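You operate a simulated robot arm through the tools that you are given. There is no shell and no other tool. Be economical: measure what you need, move in short steps, check, and stop when the job is done.

You run a simulated two-armed robot. Do the job below in one go: nothing can be reset, and whatever is moved stays where it is left.

Task
Press home the stud under the ram, then press the gold stud into hole 2.
Fine: leave hole 2 at the back and the slide drawn out.

It is judged by the outcome, as a careful person would: the job done as asked, and still so three seconds after it is handed in. It fails if anything else is knocked over, pushed out of place, dropped, spilled or broken.

Robot
Two 7-joint arms with two-finger parallel grippers on one trunk, on a base that drives. Base frame: it is fixed to the floor where the robot stands at the start and does not move with it; the origin is under the middle of the robot, x ahead of it, y to its left, z up; the surface under the hand at the start is at about z = 0.88. Readings come in m, degrees, newtons and seconds.
The left shoulder is at the start at [0.07, 0.13, 1.237], the right one opposite. With the tool pointing down near the work surface each hand reaches from about 0.1 to 0.5 m from the robot's upright axis, wherever it stands, measured 20 degrees to its own side. Places, roughly: hole 1 of the press hub [0.6, 0, 0.9]; hole 2 of the press hub [0.5, 0.1, 0.9]; hole 3 of the press hub [0.5, 0, 0.9]; press hub [0.5, 0, 0.9]; press lever [0.5, 0.1, 1.1]; slide plate [0.6, 0, 0.9]. Payload 1.57 kg a hand.
The TCP of each hand is the grasp point between the finger pads, 0.03 m short of the fingertips. In the tool frame z runs along the fingers and y along their closing line. The gripper opens to 0.08 m. The fingers are 0.017 m wide and 0.012 m thick; the gripper's body (0.04 by 0.082 m) begins 0.08 m behind the TCP.
Orientation is that of the tool frame in the base frame, as [roll, pitch, yaw] about the fixed x, y, z axes, in that order (R = Rz(yaw) Ry(pitch) Rx(roll)). With the fingers straight down and closing along the base's y, the tool's x points along the base's -x, its y along +y and its z along -z.

Tools
- The arms move only by the tool move_arm. It takes "left_deltas", "right_deltas" or both (then of equal length, played together; a hand with none holds still); each is a list of rows, each a list of 7 numbers: the shift along the tool's x, y, z in mm, then the turn, a rotation vector about the tool's x, y, z in degrees, then the closure, from 0 (fully open) to 1 (shut). In form: [[x, y, z, ax, ay, az, grip], ...]. A call has 1 to 10 rows; each row shifts and turns the commanded pose from where the row before left it, along the tool's axes as they then stand. Each row takes 0.2 s and may step no farther than 0.05 m and 8.6 degrees from the row before; otherwise, or with a gripper value out of range, the whole call is refused. A pose out of reach is approached as far as the arm can. The call stops where the force on the tool passes 50 N (or 10 N more than at its start, if that is more) or the arm is blocked; 0.2 s more then pass. Each finger travels about 0.108 m/s and halts on what it meets, pressing with about 43 N; the grip force reading is that of the motor and also rises with nothing between the fingers. The clock runs only during rows and for 0.2 s after the last one: add rows that do not move to give the fingers time. It gives the time, the measured TCP pose, the force on the tool (base axes), the opening and the grip force at its end, in the units of the frame above (readings bear some noise), with the torque about the TCP (base axes, N m) and any sound that the robot's microphone picked up.
- Cameras (640 x 400 px; columns grow to the right, rows downward): "scene" is now at [0.1251, 0.0199, 1.4433]; the picture's right is [0.27, -0.96, 0.00], its down [-0.75, -0.21, -0.63] and it looks along [0.61, 0.17, -0.78] (base axes); focal length 214 px, centre (320, 200). "left" rides on the left gripper at [0.072, 0.007, -0.122] in its tool frame; the picture's right is [-0.09, 1.00, 0.00], its down [-0.84, -0.08, -0.54] and it looks along [-0.54, -0.05, 0.84] (tool axes); focal length 238 px, centre (320, 200). "right" rides on the right gripper at [0.072, -0.007, -0.122] in its tool frame; the picture's right is [0.09, 1.00, 0.00], its down [-0.84, 0.08, -0.54] and it looks along [-0.54, 0.05, 0.84] (tool axes); focal length 238 px, centre (320, 200). There is no depth. A picture from a camera that has moved, and an enlarged one, comes with that camera's place and axes in the base frame and with its lens.
- grab_frame(camera): a new picture of that camera. It takes no simulated time.
- raise_lower(by): slides the trunk up (or, below 0, down) by that many m; the arms and the scene camera ride with it, the base frame stays. It gives what a move gives, with no picture.
- steer(legs): drives the robot by 1 to 6 legs, each [ahead, left, turn to the left] in m, m and degrees, along the robot's own axes; the way and the turn of a leg run together, so that a leg with both is an arc; at most 1.5 m and 180 degrees a leg. The arms and the cameras ride along, it lands a little off, and it stops where it bumps. It gives what a move gives.
- head_to(pan, tilt): turns the head with the scene camera to pan (to the left, within 86 degrees either way) and tilt (down, from -29 to 69), counted from straight ahead of the robot. It gives what a move gives.
- zoom(camera, box): a new picture of the part [left, top, right, bottom] of that camera's present view, enlarged. It takes no simulated time.
- finish_job(): hands the job in; it is judged then, once.

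Go step by step. Nothing tells you exact positions but the pictures and the camera data: compare them with the known pose of the tool, close in by small moves and look again before you grip or let go. The budget is 120 turns and 108 pictures, counting those below and the enlarged ones. Unless the task says otherwise, let go and move clear before handing in, and close with one line.

The tools are called after "Call:" as a command line: name --argument value ..., lists and objects as JSON in quotes. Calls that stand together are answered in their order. move_arm: Moves the arms, as the interface text tells. Its arguments: {"type":"object","properties":{"left_deltas":{"type":"array","items":{"type":"array","items":{"type":"number"}}},"right_deltas":{"type":"array","items":{"type":"array","items":{"type":"number"}}}},"required":[]} The other tools are called the same way: raise_lower (by) slides the trunk up or down; steer (legs) drives the base; head_to (pan, tilt) turns the head that bears the scene camera; grab_frame (camera) takes a picture; zoom (camera, box) takes an enlarged picture of a part of a camera's view; finish_job () hands the job in.

At the start:

```text
t: 0.0
left_tool_pos: [0.314, 0.2123, 1.2587]
left_ee_rot: [-180.0, 0.1, -179.8]
left_contact_force: [-0.3, 0.4, -0.2]
left_torque: [0.02, 0.0, 0.01]
left_gripper_width: 0.0803
left_grip_force: 0.0
right_tool_pos: [0.3249, -0.0373, 1.2584]
right_ee_rot: [179.9, 0.1, 180.0]
right_contact_force: [0.7, 0.1, -0.3]
right_torque: [0.02, 0.02, -0.01]
right_gripper_width: 0.0799
right_grip_force: 0.1
trunk travel left (down, up): [-0.875, 0.065]
robot x, y, heading: [-0.0032, 0.0003, 0.2]
head pan, tilt: [15.7, 50.8]
```

scene: 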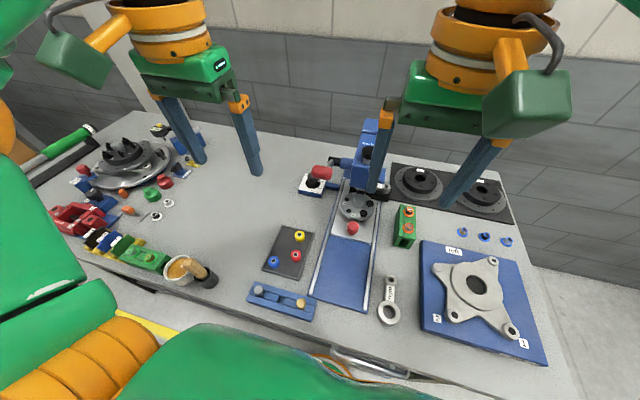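
right: 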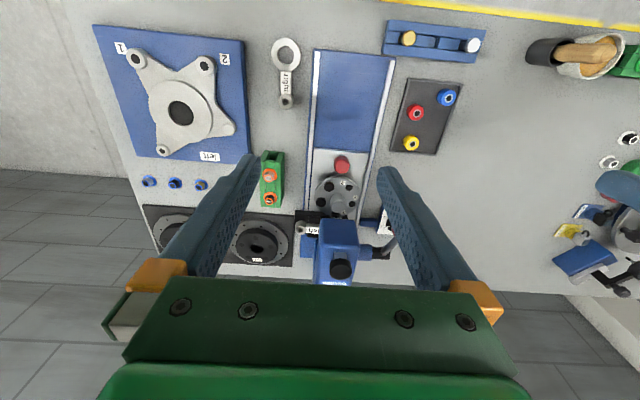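
left: 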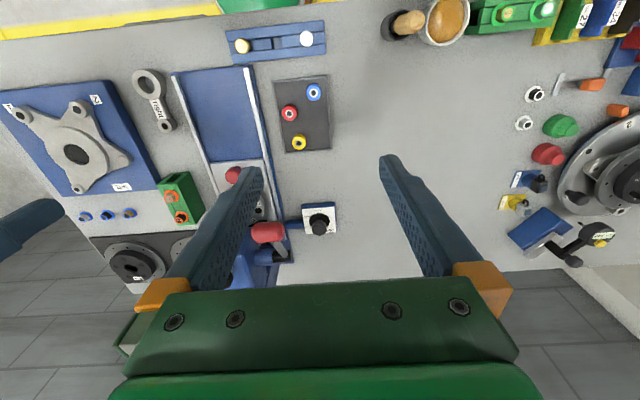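

I see a press (blue) with a hub on a slide, a red lever to its left, and studs nearby (blue tray, dark plate with coloured items). I'll zoom in to identify things.

Call:
zoom --camera "scene" --box '[280, 110, 440, 210]'

Call:
zoom --camera "scene" --box '[230, 220, 390, 320]'

Call:
zoom --camera "right" --box '[240, 130, 440, 255]'

Call:
zoom --camera "left" --box '[180, 150, 360, 270]'

```text
4.00 times, centred on (360, 160) of scene
camera zoom: at [0.1251, 0.0199, 1.4433], right [0.27, -0.96, 0.0], down [-0.75, -0.21, -0.63], along [0.61, 0.17, -0.78], focal length 858 px, centre (160, 360)
```

zoom: 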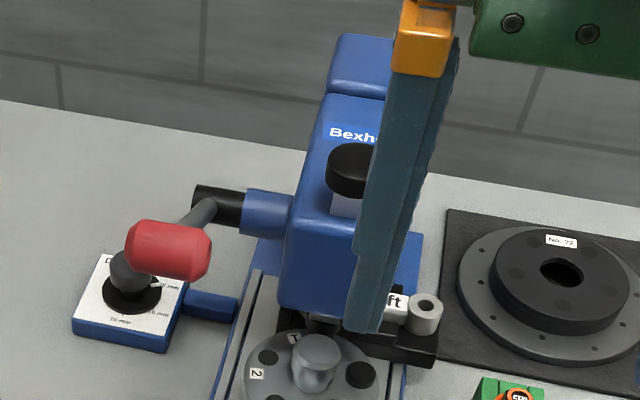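

```text
4.00 times, centred on (310, 270) of scene
camera zoom: at [0.1251, 0.0199, 1.4433], right [0.27, -0.96, 0.0], down [-0.75, -0.21, -0.63], along [0.61, 0.17, -0.78], focal length 858 px, centre (360, -80)
```

zoom: 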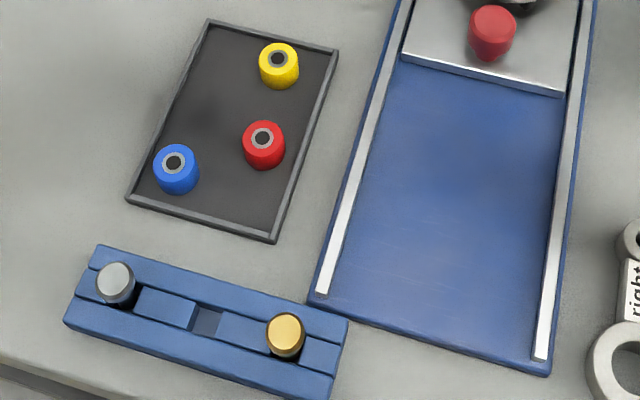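

```text
3.20 times, centred on (340, 192) of right
camera zoom: at [0.2528, -0.0468, 1.3808], right [-0.09, 1.0, 0.0], down [0.84, 0.08, 0.54], along [0.54, 0.05, -0.84], focal length 763 px, centre (256, 224)
```

zoom: 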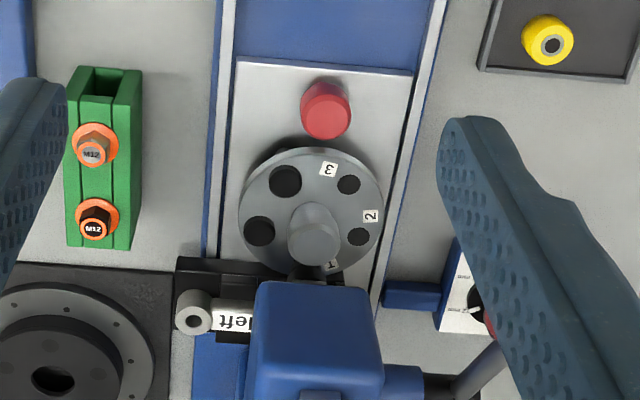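

```text
3.33 times, centred on (270, 210) of left
camera zoom: at [0.2428, 0.2188, 1.3807], right [0.09, 1.0, 0.0], down [0.84, -0.08, 0.54], along [0.54, -0.05, -0.84], focal length 794 px, centre (487, 167)
```

zoom: 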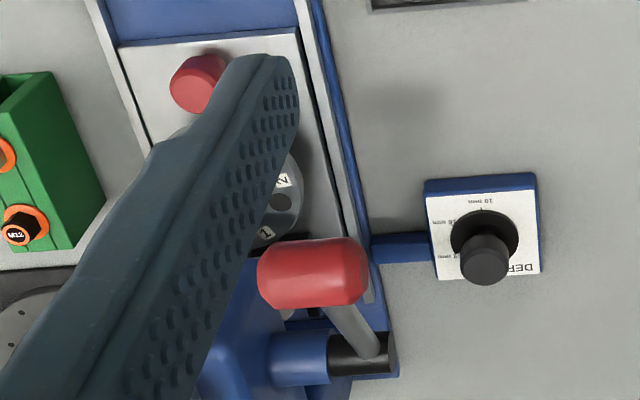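

The fingers hide the press, so I'll spread the hands to clear the view.

Call:
move_arm --left_deltas '[[0, 50, 0, 0, 0, 0, 0], [0, 50, 0, 0, 0, 0, 0], [0, 50, 0, 0, 0, 0, 0]]' --right_deltas '[[0, -50, 0, 0, 0, 0, 0], [0, -50, 0, 0, 0, 0, 0], [0, -50, 0, 0, 0, 0, 0]]'

Call:
head_to --pan 0 --tilt 45

Call:
grab_frame --camera "scene"

Call:
zoom --camera "left" --box '[60, 130, 260, 255]'

```text
t: 0.8
left_tool_pos: [0.3076, 0.3501, 1.2476]
left_ee_rot: [179.9, 0.3, -179.8]
left_contact_force: [0.6, 0.1, -1.1]
left_torque: [0.0, -0.01, 0.01]
left_gripper_width: 0.08
left_grip_force: 0.1
left hand out of reach, approached as far as the arm can: row 3
right_tool_pos: [0.3217, -0.1887, 1.2623]
right_ee_rot: [179.7, 0.2, 180.0]
right_contact_force: [-0.2, -0.7, 0.5]
right_torque: [0.0, 0.03, -0.01]
right_gripper_width: 0.08
right_grip_force: 0.0
trunk travel left (down, up): [-0.875, 0.065]
robot x, y, heading: [0.0004, 0.0019, -0.0]
head pan, tilt: [15.7, 50.8]
```

```text
t: 1.6
left_tool_pos: [0.3084, 0.35, 1.2481]
left_ee_rot: [179.9, 0.1, -179.8]
left_contact_force: [0.4, -0.7, 0.6]
left_torque: [0.01, 0.0, 0.01]
left_gripper_width: 0.08
left_grip_force: 0.1
right_tool_pos: [0.3222, -0.1875, 1.2615]
right_ee_rot: [179.8, 0.2, -179.9]
right_contact_force: [0.1, 0.3, -1.0]
right_torque: [-0.02, 0.03, -0.02]
right_gripper_width: 0.0802
right_grip_force: 0.1
trunk travel left (down, up): [-0.875, 0.065]
robot x, y, heading: [-0.0017, 0.004, 0.2]
head pan, tilt: [0.0, 45.0]
```

```text
100 pictures are left
camera scene: at [0.1329, -0.0008, 1.4513], right [0.0, -1.0, 0.0], down [-0.71, 0.0, -0.71], along [0.71, 0.0, -0.71], focal length 214 px, centre (320, 200)
```

scene: 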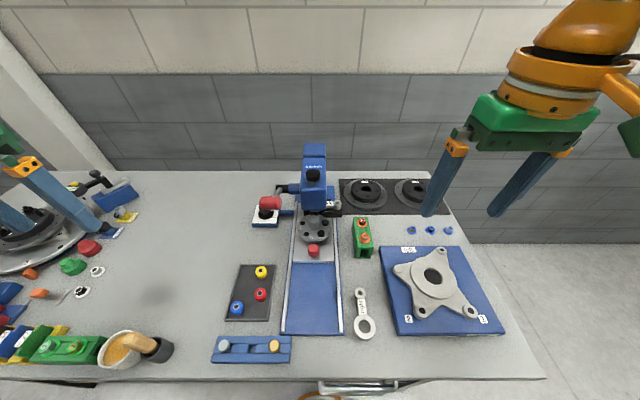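

```text
3.20 times, centred on (160, 192) of left
camera zoom: at [0.2371, 0.3563, 1.3698], right [0.09, 1.0, 0.0], down [0.84, -0.08, 0.54], along [0.54, -0.05, -0.84], focal length 763 px, centre (832, 224)
```

zoom: 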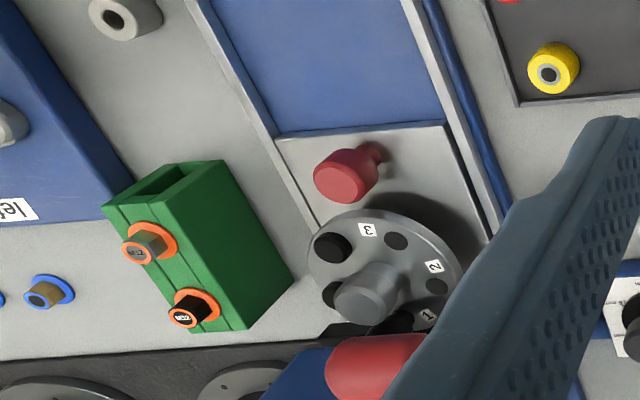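

Call:
zoom --camera "scene" --box '[240, 140, 370, 260]'

Call:
zoom --camera "scene" --box '[285, 195, 345, 255]'

Call:
zoom --camera "scene" --box '[200, 250, 360, 370]'

```text
3.33 times, centred on (305, 200) of scene
camera zoom: at [0.1329, -0.0008, 1.4513], right [0.0, -1.0, 0.0], down [-0.71, 0.0, -0.71], along [0.71, 0.0, -0.71], focal length 715 px, centre (370, 200)
```

zoom: 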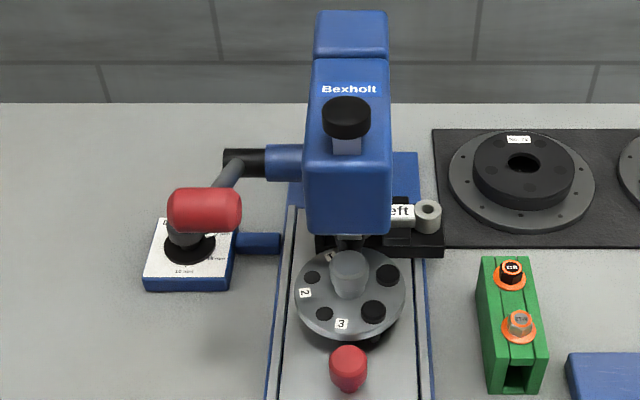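

```text
6.67 times, centred on (315, 225) of scene
camera zoom: at [0.1329, -0.0008, 1.4513], right [0.0, -1.0, 0.0], down [-0.71, 0.0, -0.71], along [0.71, 0.0, -0.71], focal length 1430 px, centre (353, 33)
```

zoom: 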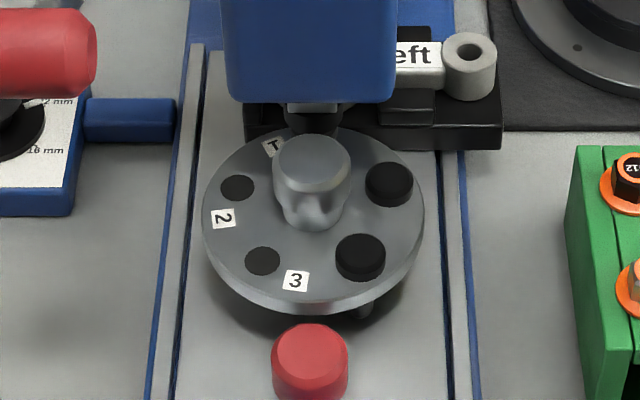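

```text
3.33 times, centred on (280, 310) of scene
camera zoom: at [0.1329, -0.0008, 1.4513], right [0.0, -1.0, 0.0], down [-0.71, 0.0, -0.71], along [0.71, 0.0, -0.71], focal length 715 px, centre (453, -167)
```

zoom: 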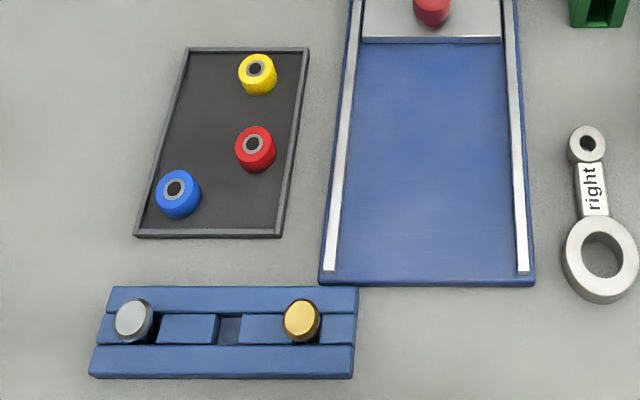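

The press has a numbered hub on a slide: 1 at the back under the ram, 2 at left, 3 at front left. The red lever knob is near (0.48, 0.11, 1.09) and the gold stud near (0.236, 0.097). I'll look closer with the left hand's camera at the dial and the ram.

Call:
zoom --camera "scene" --box '[245, 195, 295, 235]'

Call:
move_arm --left_deltas '[[0, -40, 50, 0, 0, 0, 0], [0, -20, 50, 0, 0, 0, 0], [0, 0, 50, 0, 0, 0, 0], [0, 0, 0, 0, 0, 0, 0]]'

Call:
grab_frame --camera "left"

```text
10.00 times, centred on (270, 215) of scene
camera zoom: at [0.1329, -0.0008, 1.4513], right [0.0, -1.0, 0.0], down [-0.71, 0.0, -0.71], along [0.71, 0.0, -0.71], focal length 2145 px, centre (820, 50)
```

zoom: 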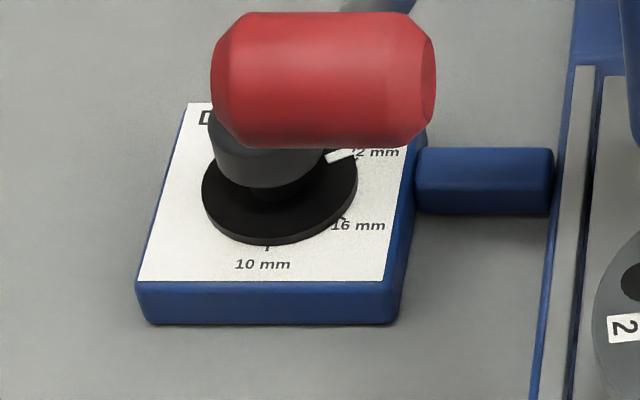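

```text
refused: row 1 steps farther than a row can; nothing moved
```

```text
94 pictures are left
camera left: at [0.2371, 0.3563, 1.3698], right [0.09, 1.0, 0.0], down [0.84, -0.08, 0.54], along [0.54, -0.05, -0.84], focal length 238 px, centre (320, 200)
```

left: 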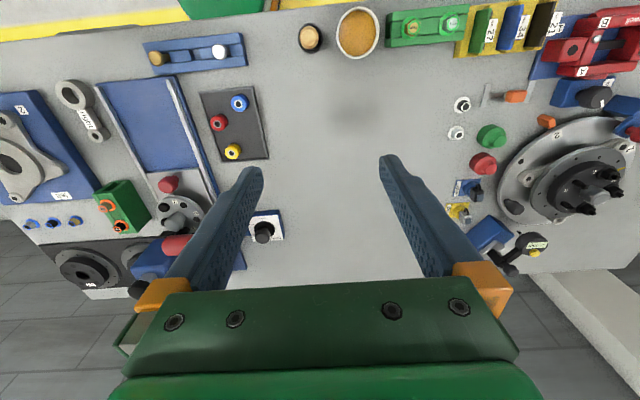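

The depth pointer seems to be at 22 mm (marks at 10, 16 and 22). I'll lower and tilt the left hand to look beneath the ram.

Call:
move_arm --left_deltas '[[0, -35, 30, 0, -8, 0, 0], [0, -35, 30, 0, -8, 0, 0], [0, -35, 30, 0, -8, 0, 0], [0, -35, 30, 0, -8, 0, 0], [0, 0, 0, 0, -8, 0, 0], [0, 0, 0, 0, 0, 0, 0]]'

Call:
grab_frame --camera "left"

```text
t: 3.0
left_tool_pos: [0.3599, 0.2191, 1.1446]
left_ee_rot: [180.0, 40.1, -179.8]
left_contact_force: [0.0, 1.2, 0.5]
left_torque: [-0.02, -0.01, 0.01]
left_gripper_width: 0.0796
left_grip_force: 0.1
left hand out of reach, approached as far as the arm can: row 5
right_tool_pos: [0.3224, -0.1862, 1.2617]
right_ee_rot: [180.0, 0.1, 180.0]
right_contact_force: [0.1, 0.6, 0.6]
right_torque: [-0.01, -0.02, 0.0]
right_gripper_width: 0.0798
right_grip_force: 0.0
trunk travel left (down, up): [-0.875, 0.065]
robot x, y, heading: [0.002, -0.0011, 0.1]
head pan, tilt: [0.0, 45.0]
```

```text
93 pictures are left
camera left: at [0.2279, 0.2257, 1.1921], right [0.07, 1.0, 0.06], down [0.29, -0.08, 0.95], along [0.95, -0.05, -0.3], focal length 238 px, centre (320, 200)
```

left: 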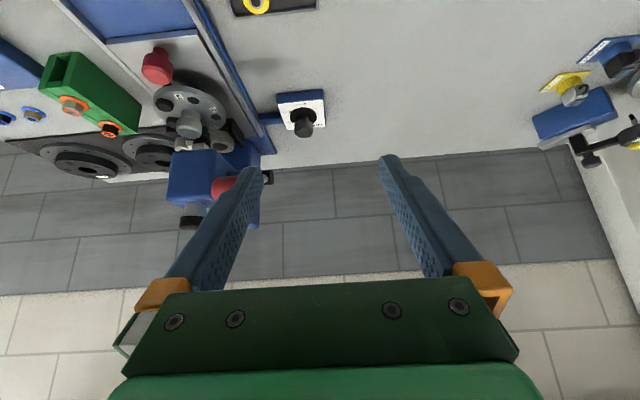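

Call:
zoom --camera "left" --box '[130, 30, 340, 160]'

Call:
zoom --camera "left" --box '[145, 70, 245, 170]'

```text
3.05 times, centred on (235, 95) of left
camera zoom: at [0.2279, 0.2257, 1.1921], right [0.07, 1.0, 0.06], down [0.29, -0.08, 0.95], along [0.95, -0.05, -0.3], focal length 726 px, centre (579, 520)
```

zoom: 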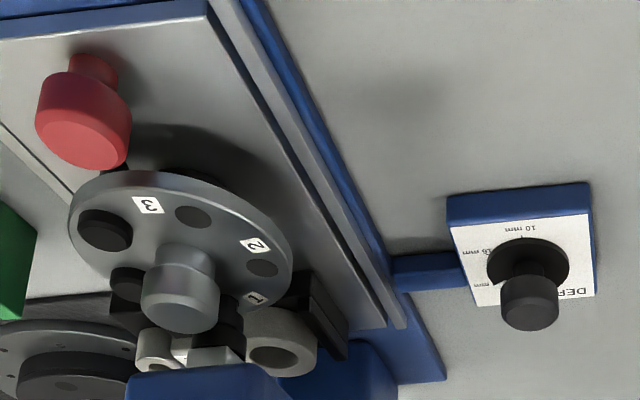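

```text
4.00 times, centred on (195, 120) of left
camera zoom: at [0.2279, 0.2257, 1.1921], right [0.07, 1.0, 0.06], down [0.29, -0.08, 0.95], along [0.95, -0.05, -0.3], focal length 953 px, centre (820, 520)
```

zoom: 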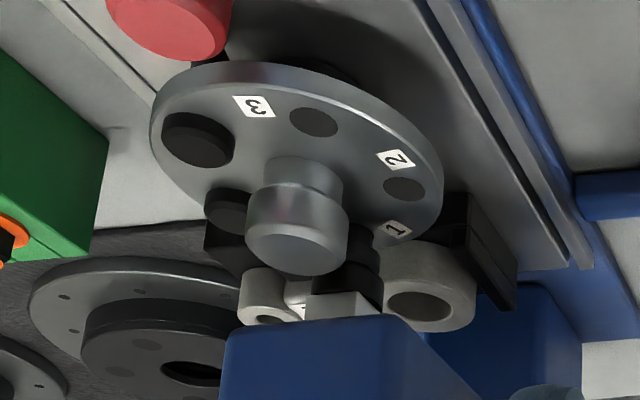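

The left hand will now straighten up, close, and move above the lever knob.

Call:
move_arm --left_deltas '[[0, 0, -20, 0, 8, 0, 1], [0, 0, -20, 0, 8, 0, 1], [0, 0, -10, 0, 8, 0, 1], [0, 0, 0, 0, 8, 0, 1], [0, 0, 0, 0, 8, 0, 1], [0, 0, 0, 0, 0, 0, 1]]'

```text
t: 4.4
left_tool_pos: [0.3327, 0.2171, 1.1872]
left_ee_rot: [179.9, 0.0, -179.8]
left_contact_force: [-0.2, 0.0, 0.0]
left_torque: [0.02, 0.01, 0.0]
left_gripper_width: 0.0001
left_grip_force: 21.1
right_tool_pos: [0.3223, -0.1873, 1.2611]
right_ee_rot: [179.9, 0.1, 179.9]
right_contact_force: [0.1, -0.6, -0.5]
right_torque: [-0.01, -0.04, -0.01]
right_gripper_width: 0.0796
right_grip_force: 0.1
trunk travel left (down, up): [-0.875, 0.065]
robot x, y, heading: [-0.0003, 0.0029, -0.2]
head pan, tilt: [0.0, 45.0]
```

Call:
move_arm --left_deltas '[[-36, -24, 0, 0, 0, 0, 1], [-36, -24, 0, 0, 0, 0, 1], [-36, -24, 0, 0, 0, 0, 1], [-36, -24, 0, 0, 0, 0, 1], [0, 0, 0, 0, 0, 0, 1]]'

Call:
grab_frame --camera "left"

Call:
grab_frame --camera "scene"

```text
t: 5.6
left_tool_pos: [0.4601, 0.1302, 1.1827]
left_ee_rot: [-180.0, 0.3, -179.9]
left_contact_force: [0.0, 0.0, 0.3]
left_torque: [-0.06, -0.06, -0.01]
left_gripper_width: 0.0
left_grip_force: 21.4
left hand out of reach, approached as far as the arm can: row 4
right_tool_pos: [0.3229, -0.1866, 1.2618]
right_ee_rot: [-179.9, 0.0, 180.0]
right_contact_force: [-0.3, 0.2, 0.2]
right_torque: [-0.03, 0.0, 0.01]
right_gripper_width: 0.0798
right_grip_force: 0.0
trunk travel left (down, up): [-0.875, 0.065]
robot x, y, heading: [-0.0004, -0.0013, -0.1]
head pan, tilt: [0.0, 45.0]
```

```text
90 pictures are left
camera left: at [0.388, 0.1362, 1.3045], right [0.09, 1.0, 0.0], down [0.84, -0.08, 0.54], along [0.54, -0.05, -0.84], focal length 238 px, centre (320, 200)
```

left: 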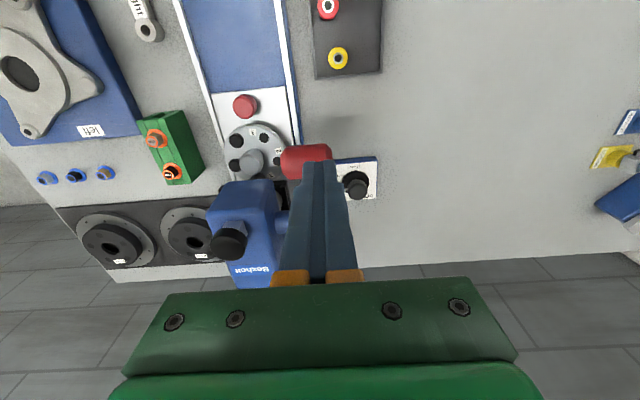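

```text
89 pictures are left
camera scene: at [0.1328, 0.0013, 1.4513], right [0.0, -1.0, 0.0], down [-0.71, 0.0, -0.71], along [0.71, 0.0, -0.71], focal length 214 px, centre (320, 200)
```

scene: 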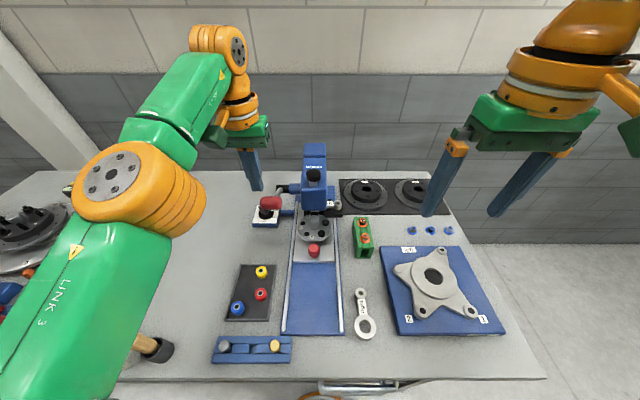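

The lever is just at the edge of reach, so I'll draw the hand back a little and drive the base 7 cm ahead.

Call:
move_arm --left_deltas '[[40, 0, -10, 0, 0, 0, 1], [30, 0, 0, 0, 0, 0, 1]]'

Call:
steer --legs '[[0.07, 0, 0]]'

```text
t: 6.2
left_tool_pos: [0.3865, 0.1292, 1.1946]
left_ee_rot: [-179.9, 0.2, -179.8]
left_contact_force: [-0.3, 0.0, -0.2]
left_torque: [0.0, -0.02, 0.0]
left_gripper_width: 0.0
left_grip_force: 21.4
right_tool_pos: [0.32, -0.1879, 1.2625]
right_ee_rot: [179.9, 0.2, -180.0]
right_contact_force: [-0.2, 0.1, -1.1]
right_torque: [0.03, -0.02, -0.01]
right_gripper_width: 0.08
right_grip_force: 0.1
trunk travel left (down, up): [-0.875, 0.065]
robot x, y, heading: [-0.0004, -0.001, 0.1]
head pan, tilt: [0.0, 45.0]
```

```text
t: 7.1
left_tool_pos: [0.4095, 0.1295, 1.1944]
left_ee_rot: [-180.0, 0.4, -179.8]
left_contact_force: [-0.6, -0.4, -0.6]
left_torque: [0.01, 0.0, 0.0]
left_gripper_width: 0.0
left_grip_force: 21.9
right_tool_pos: [0.3445, -0.1863, 1.2627]
right_ee_rot: [179.9, 0.3, 179.9]
right_contact_force: [-0.4, 0.0, -0.3]
right_torque: [0.0, -0.03, -0.06]
right_gripper_width: 0.08
right_grip_force: 0.1
trunk travel left (down, up): [-0.875, 0.065]
robot x, y, heading: [0.0231, 0.002, 0.2]
head pan, tilt: [0.0, 45.0]
stopped in leg 1: the robot was blocked; the commanded pose is now the measured one
```

The base bumped after 2.3 cm, which helps a little. I'll move over the lever knob and come down.

Call:
move_arm --left_deltas '[[-30, -6, 10, 0, 0, 0, 1], [-35, -6, 20, 0, 0, 0, 1], [0, 0, 10, 0, 0, 0, 1], [0, 0, 0, 0, 0, 0, 1]]'

Call:
grab_frame --camera "scene"

Call:
zoom --camera "left" --box '[220, 100, 420, 225]'

```text
t: 8.1
left_tool_pos: [0.4771, 0.1184, 1.1528]
left_ee_rot: [-180.0, 0.3, -180.0]
left_contact_force: [0.2, 0.3, -0.8]
left_torque: [-0.03, -0.02, -0.01]
left_gripper_width: 0.0
left_grip_force: 21.0
right_tool_pos: [0.3464, -0.1872, 1.2609]
right_ee_rot: [-180.0, 0.3, -180.0]
right_contact_force: [-0.9, 0.9, -0.1]
right_torque: [-0.03, 0.02, -0.01]
right_gripper_width: 0.08
right_grip_force: 0.0
trunk travel left (down, up): [-0.875, 0.065]
robot x, y, heading: [0.0207, 0.0037, 0.1]
head pan, tilt: [0.0, 45.0]
```

```text
88 pictures are left
camera scene: at [0.1558, -0.0003, 1.4513], right [0.0, -1.0, 0.0], down [-0.71, 0.0, -0.71], along [0.71, 0.0, -0.71], focal length 214 px, centre (320, 200)
```

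scene: 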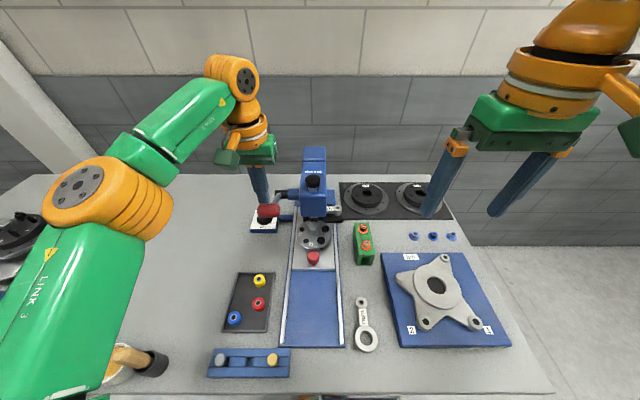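

```text
3.20 times, centred on (320, 162) of left
camera zoom: at [0.4048, 0.1256, 1.2749], right [0.09, 1.0, 0.0], down [0.84, -0.08, 0.54], along [0.54, -0.05, -0.84], focal length 763 px, centre (320, 320)
```

zoom: 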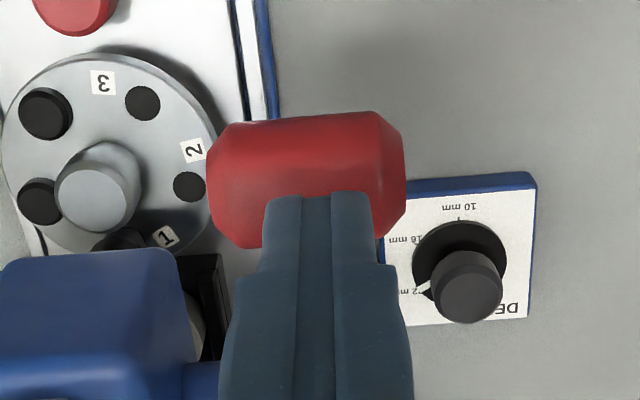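

The fingertips are right above the lever knob, and the dial reads 22 mm. I'll push the lever down along its arc.

Call:
move_arm --left_deltas '[[0, 0, 10, 0, 0, 0, 1], [1, 0, 10, 0, 0, 0, 1], [3, 0, 10, 0, 0, 0, 1], [3, 0, 10, 0, 0, 0, 1], [3, 0, 10, 0, 0, 0, 1], [2, 0, 10, 0, 0, 0, 1]]'

Call:
zoom --camera "left" --box '[220, 100, 420, 225]'

```text
t: 9.5
left_tool_pos: [0.4604, 0.1175, 1.0949]
left_ee_rot: [179.9, 0.3, -179.9]
left_contact_force: [-4.3, 0.3, 9.4]
left_torque: [-0.04, 0.1, -0.01]
left_gripper_width: 0.0
left_grip_force: 21.0
right_tool_pos: [0.3427, -0.1879, 1.2638]
right_ee_rot: [179.8, 0.4, 180.0]
right_contact_force: [-0.4, -0.1, 0.8]
right_torque: [-0.01, -0.05, -0.04]
right_gripper_width: 0.08
right_grip_force: 0.0
trunk travel left (down, up): [-0.875, 0.065]
robot x, y, heading: [0.0247, 0.0004, -0.0]
head pan, tilt: [0.0, 45.0]
```

```text
3.20 times, centred on (320, 162) of left
camera zoom: at [0.3901, 0.1236, 1.2171], right [0.09, 1.0, 0.0], down [0.83, -0.08, 0.55], along [0.55, -0.05, -0.84], focal length 763 px, centre (320, 320)
```

zoom: 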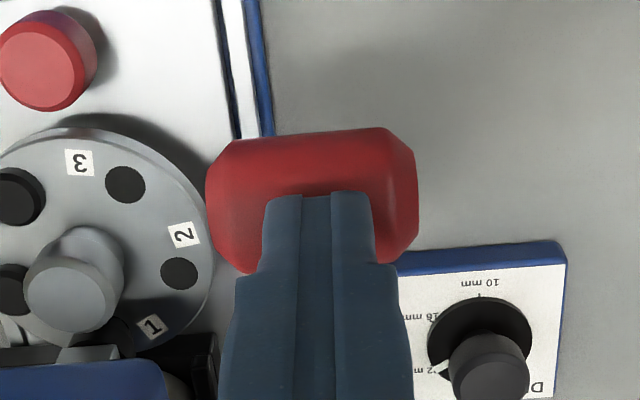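

The lever moves with about 9 N. I'll continue down.

Call:
move_arm --left_deltas '[[1, 0, 8, 0, 0, 0, 1], [0, 0, 8, 0, 0, 0, 1], [0, 0, 8, 0, 0, 0, 1], [-1, 0, 8, 0, 0, 0, 1], [-2, 0, 8, 0, 0, 0, 1]]'

Call:
zoom --camera "left" --box '[220, 100, 420, 225]'

```text
t: 10.7
left_tool_pos: [0.4644, 0.1162, 1.0573]
left_ee_rot: [179.9, 0.3, -179.8]
left_contact_force: [-9.3, 1.0, 9.2]
left_torque: [-0.05, 0.24, -0.06]
left_gripper_width: 0.0
left_grip_force: 21.1
right_tool_pos: [0.341, -0.1888, 1.2618]
right_ee_rot: [179.8, 0.5, -179.9]
right_contact_force: [0.8, -0.2, -0.3]
right_torque: [0.02, 0.04, -0.03]
right_gripper_width: 0.0801
right_grip_force: 0.2
trunk travel left (down, up): [-0.875, 0.065]
robot x, y, heading: [0.0275, 0.0008, 0.2]
head pan, tilt: [0.0, 45.0]
```

```text
3.20 times, centred on (320, 162) of left
camera zoom: at [0.3921, 0.1231, 1.179], right [0.09, 1.0, 0.0], down [0.83, -0.08, 0.55], along [0.54, -0.05, -0.84], focal length 763 px, centre (320, 320)
```

zoom: 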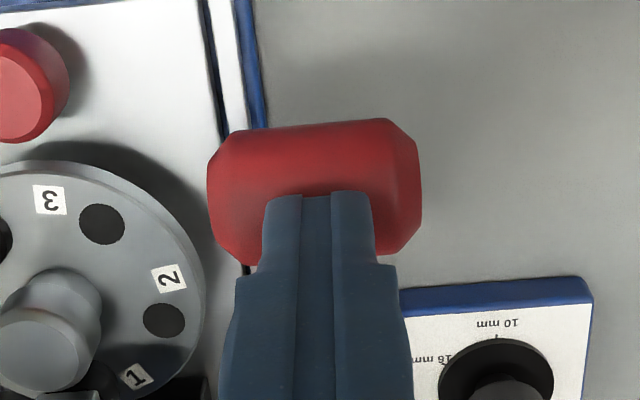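

Call:
move_arm --left_deltas '[[-1, 0, 8, 0, 0, 0, 1], [-2, 0, 8, 0, 0, 0, 1], [-3, 0, 8, 0, 0, 0, 1], [-3, 0, 8, 0, 0, 0, 1], [-3, 0, 8, 0, 0, 0, 1]]'

Call:
zoom --camera "left" --box '[160, 80, 420, 242]'

Call:
zoom --camera "scene" --box '[240, 140, 370, 260]'

```text
t: 11.2
left_tool_pos: [0.4634, 0.1165, 1.0531]
left_ee_rot: [-179.8, 1.5, -179.9]
left_contact_force: [-8.0, 3.5, 38.6]
left_torque: [0.0, 0.23, -0.09]
left_gripper_width: 0.0
left_grip_force: 20.9
right_tool_pos: [0.3352, -0.187, 1.2652]
right_ee_rot: [179.8, 0.7, -180.0]
right_contact_force: [0.9, -0.5, -0.5]
right_torque: [-0.01, 0.03, -0.02]
right_gripper_width: 0.08
right_grip_force: 0.0
trunk travel left (down, up): [-0.875, 0.065]
robot x, y, heading: [0.0232, -0.0026, 0.1]
head pan, tilt: [0.0, 45.0]
stopped in row 2 (left hand): the force on the tool passed its limit at 59 N (the readings are from after the stop); the commanded pose is now the measured one
```

```text
2.46 times, centred on (290, 161) of left
camera zoom: at [0.3894, 0.1236, 1.1729], right [0.09, 1.0, 0.0], down [0.82, -0.07, 0.56], along [0.56, -0.05, -0.83], focal length 587 px, centre (394, 296)
```

zoom: 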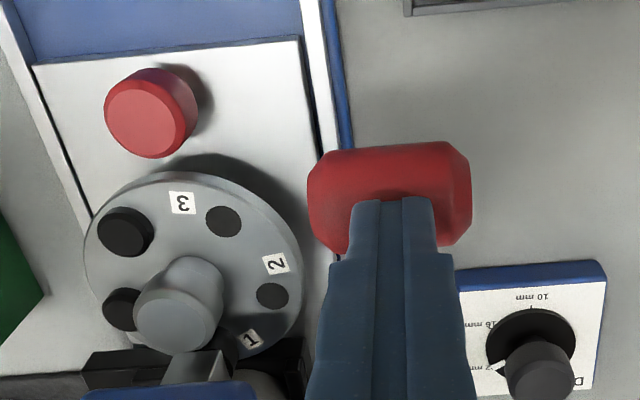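

```text
3.33 times, centred on (305, 200) of scene
camera zoom: at [0.1438, -0.001, 1.4528], right [0.0, -1.0, 0.0], down [-0.7, 0.0, -0.71], along [0.71, 0.0, -0.7], focal length 715 px, centre (370, 200)
```

zoom: 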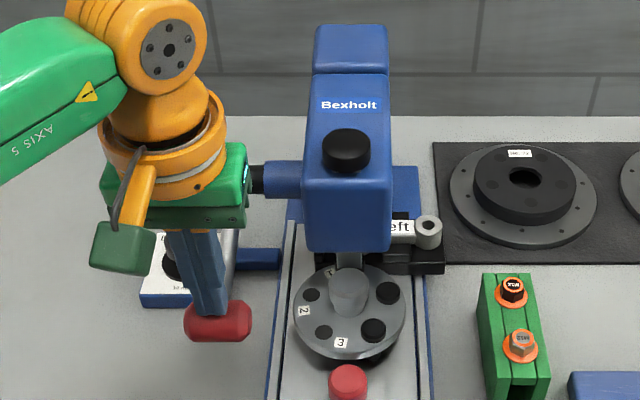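

The lever met firm resistance near horizontal: either the stud's press fit or the depth stop. I'll push on in small steps and watch whether it yields.

Call:
move_arm --left_deltas '[[0, 0, 3, 0, 0, 0, 1], [0, 0, 3, 0, 0, 0, 1], [0, 0, 3, 0, 0, 0, 1], [0, 0, 0, 0, 0, 0, 1]]'

Call:
zoom --camera "left" --box '[190, 120, 290, 220]'

```text
t: 11.6
left_tool_pos: [0.464, 0.1161, 1.053]
left_ee_rot: [-179.8, 1.9, -179.8]
left_contact_force: [-8.1, 4.3, 37.3]
left_torque: [0.06, 0.2, -0.27]
left_gripper_width: 0.0001
left_grip_force: 20.7
right_tool_pos: [0.3346, -0.1862, 1.2653]
right_ee_rot: [179.8, 0.8, -179.9]
right_contact_force: [-0.3, -0.1, 0.6]
right_torque: [0.04, 0.02, 0.01]
right_gripper_width: 0.0802
right_grip_force: 0.1
trunk travel left (down, up): [-0.875, 0.065]
robot x, y, heading: [0.0223, 0.0012, 0.4]
head pan, tilt: [0.0, 45.0]
stopped in row 1 (left hand): the force on the tool passed its limit at 54 N (the readings are from after the stop); the commanded pose is now the measured one
```

```text
4.00 times, centred on (240, 170) of left
camera zoom: at [0.3881, 0.1237, 1.1724], right [0.09, 1.0, 0.0], down [0.82, -0.07, 0.57], along [0.57, -0.05, -0.82], focal length 953 px, centre (640, 320)
```

zoom: 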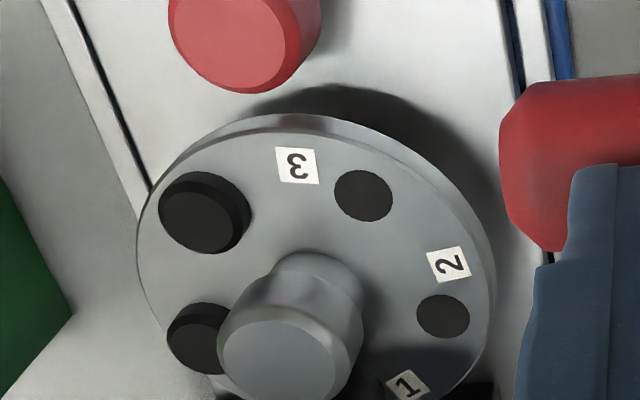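

It looks rigid, but I can't yet tell whether the stud is home. I'll hold the lever and use the right hand's camera to look under the ram from the right front.

Call:
move_arm --right_deltas '[[0, 0, 25, 0, 0, -8, 0], [0, 0, 25, 0, 0, -8, 0], [0, 0, 25, 0, 0, -8, 0], [0, 0, 25, 0, 0, -8, 0], [0, 0, 25, 0, 0, -8, 0], [0, 0, 0, 0, -8, 0, 0], [0, 0, 0, 0, -8, 0, 0], [0, 0, 0, 0, -8, 0, 0], [0, 0, 0, 0, -8, 0, 0], [0, 0, 0, 0, 0, 0, 0]]'

Call:
grab_frame --camera "right"

```text
t: 13.8
left_tool_pos: [0.4636, 0.1165, 1.0522]
left_ee_rot: [-179.8, 1.9, -179.8]
left_contact_force: [-1.6, 6.3, 48.1]
left_torque: [0.06, 0.0, 0.12]
left_gripper_width: 0.0002
left_grip_force: 21.6
right_tool_pos: [0.3339, -0.1872, 1.139]
right_ee_rot: [-179.4, 32.8, -139.7]
right_contact_force: [0.3, -0.4, 0.0]
right_torque: [-0.02, 0.03, -0.02]
right_gripper_width: 0.0801
right_grip_force: 0.0
trunk travel left (down, up): [-0.875, 0.065]
robot x, y, heading: [0.0224, -0.0001, -0.2]
head pan, tilt: [0.0, 45.0]
```

```text
81 pictures are left
camera right: at [0.2407, -0.2747, 1.2033], right [-0.7, 0.71, -0.06], down [0.26, 0.33, 0.91], along [0.67, 0.62, -0.41], focal length 238 px, centre (320, 200)
```

right: 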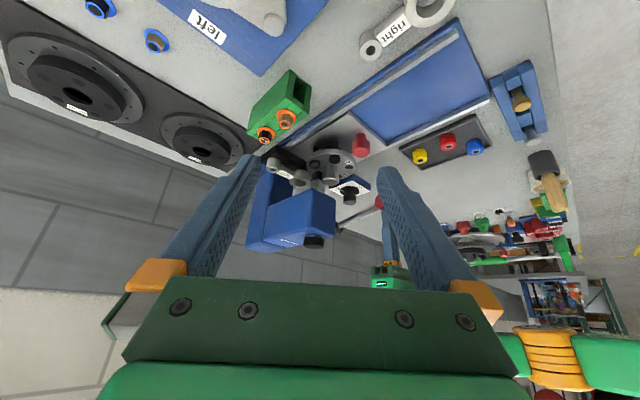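

Call:
zoom --camera "right" --box '[260, 130, 390, 220]'

```text
4.44 times, centred on (325, 175) of right
camera zoom: at [0.2407, -0.2747, 1.2033], right [-0.7, 0.71, -0.06], down [0.26, 0.33, 0.91], along [0.67, 0.62, -0.41], focal length 1059 px, centre (298, 311)
```

zoom: 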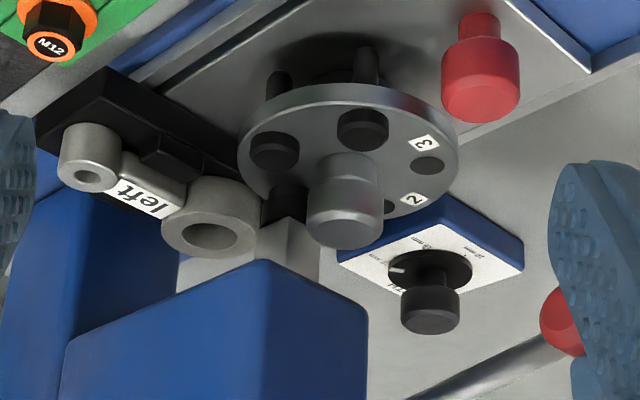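

Pre-set studs show black heads with shanks emerging below the hub. I'll let the lever up with the left hand and look at the stud from the same right view.

Call:
move_arm --left_deltas '[[0, 0, -15, 0, -1, 0, 1], [0, 0, -15, 0, -1, 0, 1], [0, 0, -20, 0, 0, 0, 1], [-3, 0, -20, 0, 0, 0, 1], [-3, 0, -25, 0, 0, 0, 1], [0, 0, -25, 0, 0, 0, 1]]'

Call:
zoom --camera "right" --box '[260, 130, 390, 220]'

Call:
zoom --camera "scene" --box '[240, 140, 370, 260]'

```text
t: 15.2
left_tool_pos: [0.4731, 0.1174, 1.1676]
left_ee_rot: [-179.8, 3.2, -179.8]
left_contact_force: [-0.3, 0.6, 0.0]
left_torque: [0.0, -0.01, 0.05]
left_gripper_width: 0.0
left_grip_force: 21.0
right_tool_pos: [0.3445, -0.1874, 1.136]
right_ee_rot: [-180.0, 32.4, -140.0]
right_contact_force: [0.1, -0.1, -0.1]
right_torque: [0.0, -0.03, -0.02]
right_gripper_width: 0.08
right_grip_force: 0.1
trunk travel left (down, up): [-0.875, 0.065]
robot x, y, heading: [0.0256, -0.0007, -0.3]
head pan, tilt: [0.0, 45.0]
```

```text
4.44 times, centred on (325, 175) of right
camera zoom: at [0.2518, -0.275, 1.201], right [-0.7, 0.71, -0.05], down [0.27, 0.33, 0.91], along [0.66, 0.62, -0.42], focal length 1059 px, centre (298, 311)
```

zoom: 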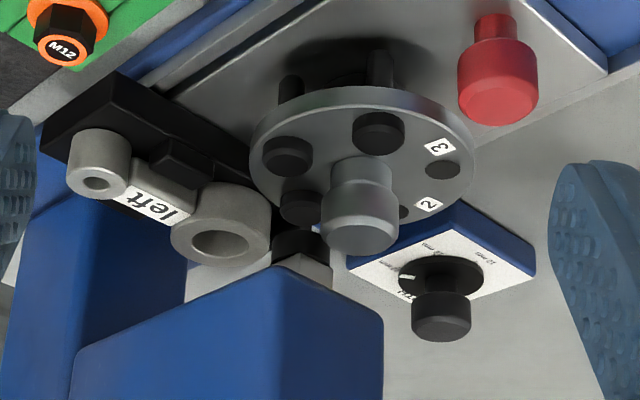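

```text
3.33 times, centred on (305, 200) of scene
camera zoom: at [0.1552, -0.0013, 1.4514], right [0.0, -1.0, 0.0], down [-0.71, 0.0, -0.71], along [0.71, 0.0, -0.71], focal length 715 px, centre (370, 200)
```

zoom: 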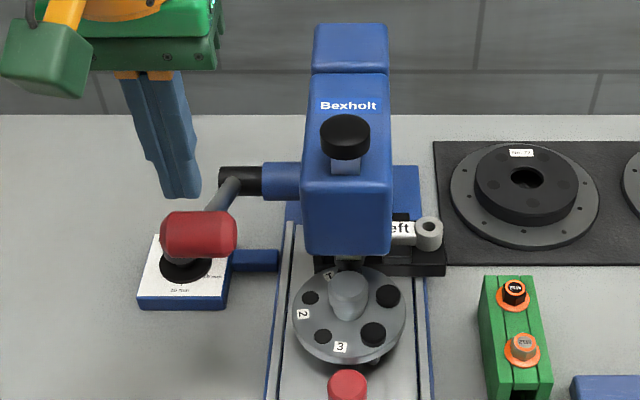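

The lever sprang back. I'll enlarge the stud under the ram and compare it with its neighbours.

Call:
zoom --camera "right" --box '[305, 140, 355, 190]'

Call:
zoom --camera "right" --box '[335, 170, 365, 200]'

```text
8.00 times, centred on (330, 165) of right
camera zoom: at [0.2518, -0.275, 1.201], right [-0.7, 0.71, -0.05], down [0.27, 0.33, 0.91], along [0.66, 0.62, -0.42], focal length 1907 px, centre (240, 480)
```

zoom: 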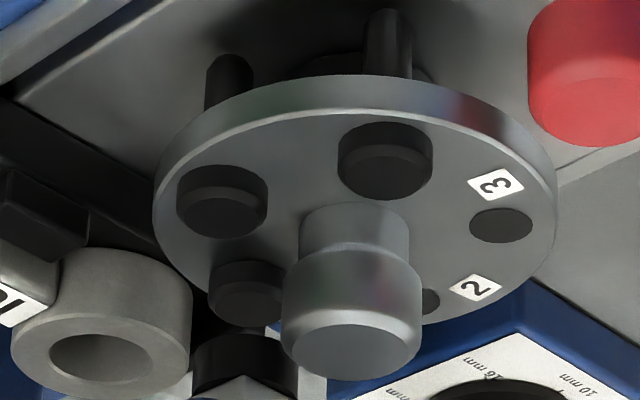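

```text
13.33 times, centred on (350, 185) of right
camera zoom: at [0.2518, -0.275, 1.201], right [-0.7, 0.71, -0.05], down [0.27, 0.33, 0.91], along [0.66, 0.62, -0.42], focal length 3178 px, centre (-80, 400)
```

zoom: 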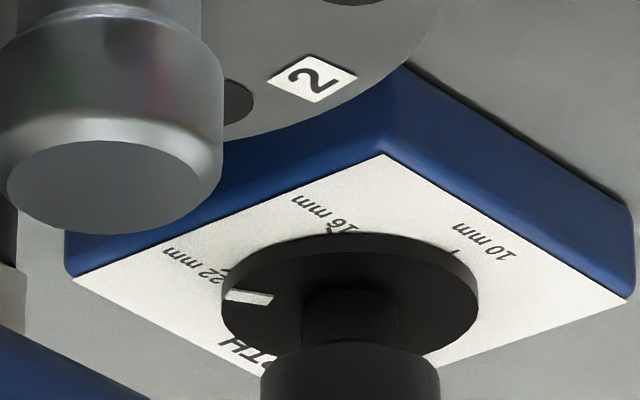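

The stud under the ram now sits level with its neighbours, as far as I can see. I'll check again when the slide is out. The left hand will clear away while the right hand straightens for the red slide knob near (0.451, 0.017, 0.94).

Call:
move_arm --right_deltas '[[0, 0, 0, 0, 8, 0, 0], [0, 0, 0, 0, 8, 0, 0], [0, 0, 0, 0, 8, 0, 0], [0, 0, 0, 0, 8, 0, 0], [0, 0, 0, 0, 0, 8, 0], [0, 0, 0, 0, 0, 8, 0], [0, 0, 0, 0, 0, 8, 0], [0, 0, 0, 0, 0, 8, 0], [0, 0, 0, 0, 0, 8, 0], [0, 0, 0, 0, 0, 0, 0]]' --left_deltas '[[30, 30, 0, 0, 0, 0, 1], [30, 30, 0, 0, 0, 0, 1], [30, 30, 0, 0, 0, 0, 1], [20, 30, 0, 0, 1, 0, 1], [0, 0, 0, 0, 1, 0, 0], [0, 0, 0, 0, 1, 0, 0], [0, 0, 0, 0, 0, 0, 0], [0, 0, 0, 0, 0, 0, 0], [0, 0, 0, 0, 0, 0, 0], [0, 0, 0, 0, 0, 0, 0]]'

Call:
move_arm --right_deltas '[[-20, 40, 0, 0, 0, 0, 0.2], [-20, 40, 0, 0, 0, 0, 0.2], [-20, 40, 0, 0, 0, 0, 0.2], [-20, 40, 0, 0, 0, 0, 0.2], [-20, 40, 0, 0, 0, 0, 0.2], [0, 0, 0, 0, 0, 0, 0.2]]'

Call:
grab_frame --camera "right"

Call:
grab_frame --camera "scene"

```text
t: 17.4
left_tool_pos: [0.3641, 0.2354, 1.1592]
left_ee_rot: [-179.8, 0.3, -179.8]
left_contact_force: [0.4, 0.9, 0.0]
left_torque: [-0.02, 0.02, 0.02]
left_gripper_width: 0.0802
left_grip_force: 0.1
right_tool_pos: [0.3479, -0.1879, 1.1362]
right_ee_rot: [179.9, 0.1, 179.9]
right_contact_force: [-0.1, 0.1, -0.5]
right_torque: [0.0, 0.01, -0.02]
right_gripper_width: 0.0802
right_grip_force: 0.0
trunk travel left (down, up): [-0.875, 0.065]
robot x, y, heading: [0.0225, 0.0005, -0.2]
head pan, tilt: [0.0, 45.0]
```

```text
t: 18.8
left_tool_pos: [0.3635, 0.2351, 1.1603]
left_ee_rot: [-179.8, 0.2, -179.8]
left_contact_force: [-0.1, 0.4, -0.2]
left_torque: [0.03, -0.04, 0.03]
left_gripper_width: 0.08
left_grip_force: 0.0
right_tool_pos: [0.4435, 0.0132, 1.1393]
right_ee_rot: [179.8, 0.2, -180.0]
right_contact_force: [0.4, -0.9, 0.6]
right_torque: [-0.01, -0.01, 0.03]
right_gripper_width: 0.064
right_grip_force: 0.0
trunk travel left (down, up): [-0.875, 0.065]
robot x, y, heading: [0.0248, -0.0, -0.2]
head pan, tilt: [0.0, 45.0]
```

```text
75 pictures are left
camera right: at [0.3702, 0.0059, 1.2606], right [-0.09, 1.0, 0.0], down [0.83, 0.08, 0.55], along [0.54, 0.05, -0.84], focal length 238 px, centre (320, 200)
```

right: 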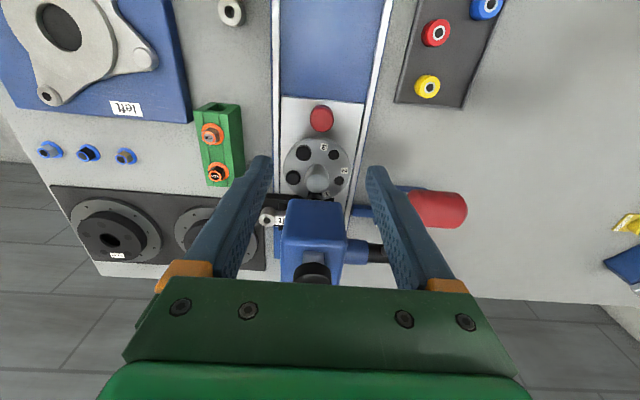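

```text
74 pictures are left
camera scene: at [0.156, -0.0012, 1.4513], right [0.0, -1.0, 0.0], down [-0.71, 0.0, -0.71], along [0.71, 0.0, -0.71], focal length 214 px, centre (320, 200)
```

scene: 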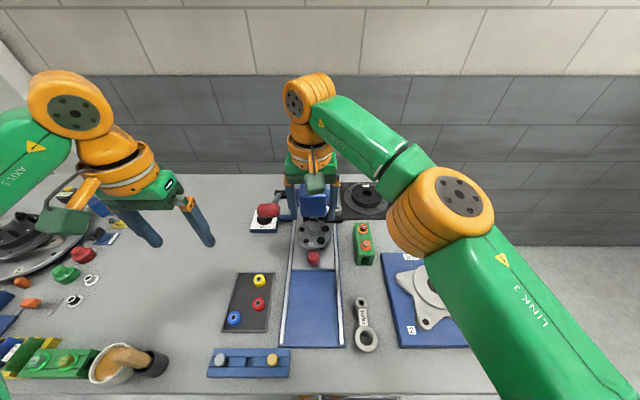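

Knob confirmed at about (0.449, 0.015). I'll descend over it.

Call:
move_arm --right_deltas '[[-5, 2, 40, 0, 0, 0, 0.2], [0, 0, 45, 0, 0, 0, 0.35], [0, 0, 45, 0, 0, 0, 0.35], [0, 0, 40, 0, 0, 0, 0.35], [0, 0, 0, 0, 0, 0, 0.35]]'

Call:
grab_frame --camera "right"

Call:
zoom --camera "scene" --box '[270, 180, 370, 280]'

```text
t: 20.0
left_tool_pos: [0.3644, 0.2361, 1.1611]
left_ee_rot: [-179.8, 0.2, -179.8]
left_contact_force: [-0.4, 0.2, 1.0]
left_torque: [-0.01, 0.01, -0.02]
left_gripper_width: 0.0799
left_grip_force: 0.1
right_tool_pos: [0.4489, 0.0168, 0.9684]
right_ee_rot: [179.8, 0.3, -179.9]
right_contact_force: [-0.6, -0.6, -0.6]
right_torque: [-0.02, -0.01, 0.01]
right_gripper_width: 0.0522
right_grip_force: 0.0
trunk travel left (down, up): [-0.875, 0.065]
robot x, y, heading: [0.0235, -0.0015, 0.0]
head pan, tilt: [0.0, 45.0]
```

```text
73 pictures are left
camera right: at [0.3757, 0.008, 1.0892], right [-0.09, 1.0, 0.0], down [0.84, 0.08, 0.54], along [0.54, 0.05, -0.84], focal length 238 px, centre (320, 200)
```

right: 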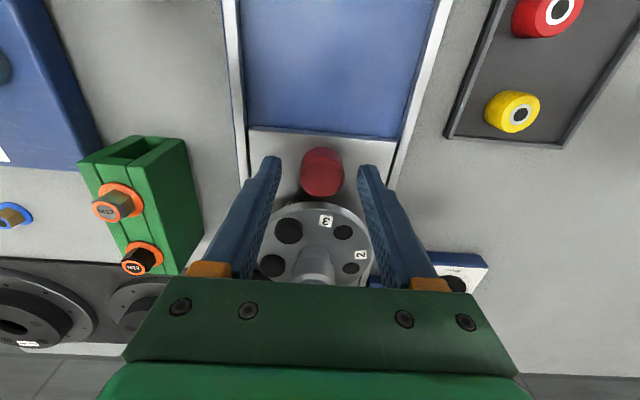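

```text
4.00 times, centred on (320, 230) of scene
camera zoom: at [0.1564, -0.0005, 1.4513], right [0.0, -1.0, 0.0], down [-0.71, 0.0, -0.71], along [0.71, 0.0, -0.71], focal length 858 px, centre (320, 80)
```

zoom: 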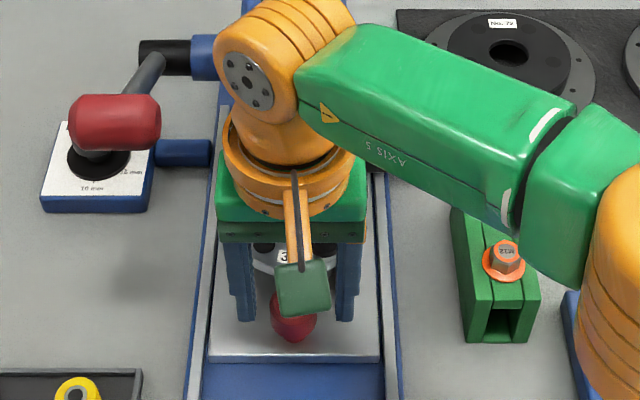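

Call:
move_arm --right_deltas '[[-4, -1, 15, 0, 0, 0, 0.35], [0, 0, 15, 0, 0, 0, 0.35], [0, 0, 0, 0, 0, 0, 0.35]]'

Call:
grab_frame --camera "right"

```text
t: 20.8
left_tool_pos: [0.3639, 0.2355, 1.1612]
left_ee_rot: [-179.9, 0.2, -179.8]
left_contact_force: [0.4, 0.1, 0.4]
left_torque: [0.02, 0.0, -0.01]
left_gripper_width: 0.0801
left_grip_force: 0.1
right_tool_pos: [0.4557, 0.0139, 0.938]
right_ee_rot: [179.8, 0.2, -180.0]
right_contact_force: [-0.2, -0.1, 0.5]
right_torque: [0.01, -0.04, -0.01]
right_gripper_width: 0.0519
right_grip_force: 0.1
trunk travel left (down, up): [-0.875, 0.065]
robot x, y, heading: [0.0248, -0.002, -0.1]
head pan, tilt: [0.0, 45.0]
```

```text
71 pictures are left
camera right: at [0.3825, 0.0058, 1.06], right [-0.09, 1.0, 0.0], down [0.84, 0.08, 0.54], along [0.54, 0.05, -0.84], focal length 238 px, centre (320, 200)
```

right: 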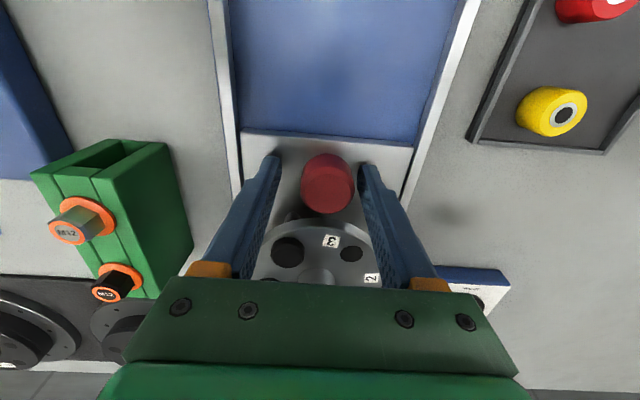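

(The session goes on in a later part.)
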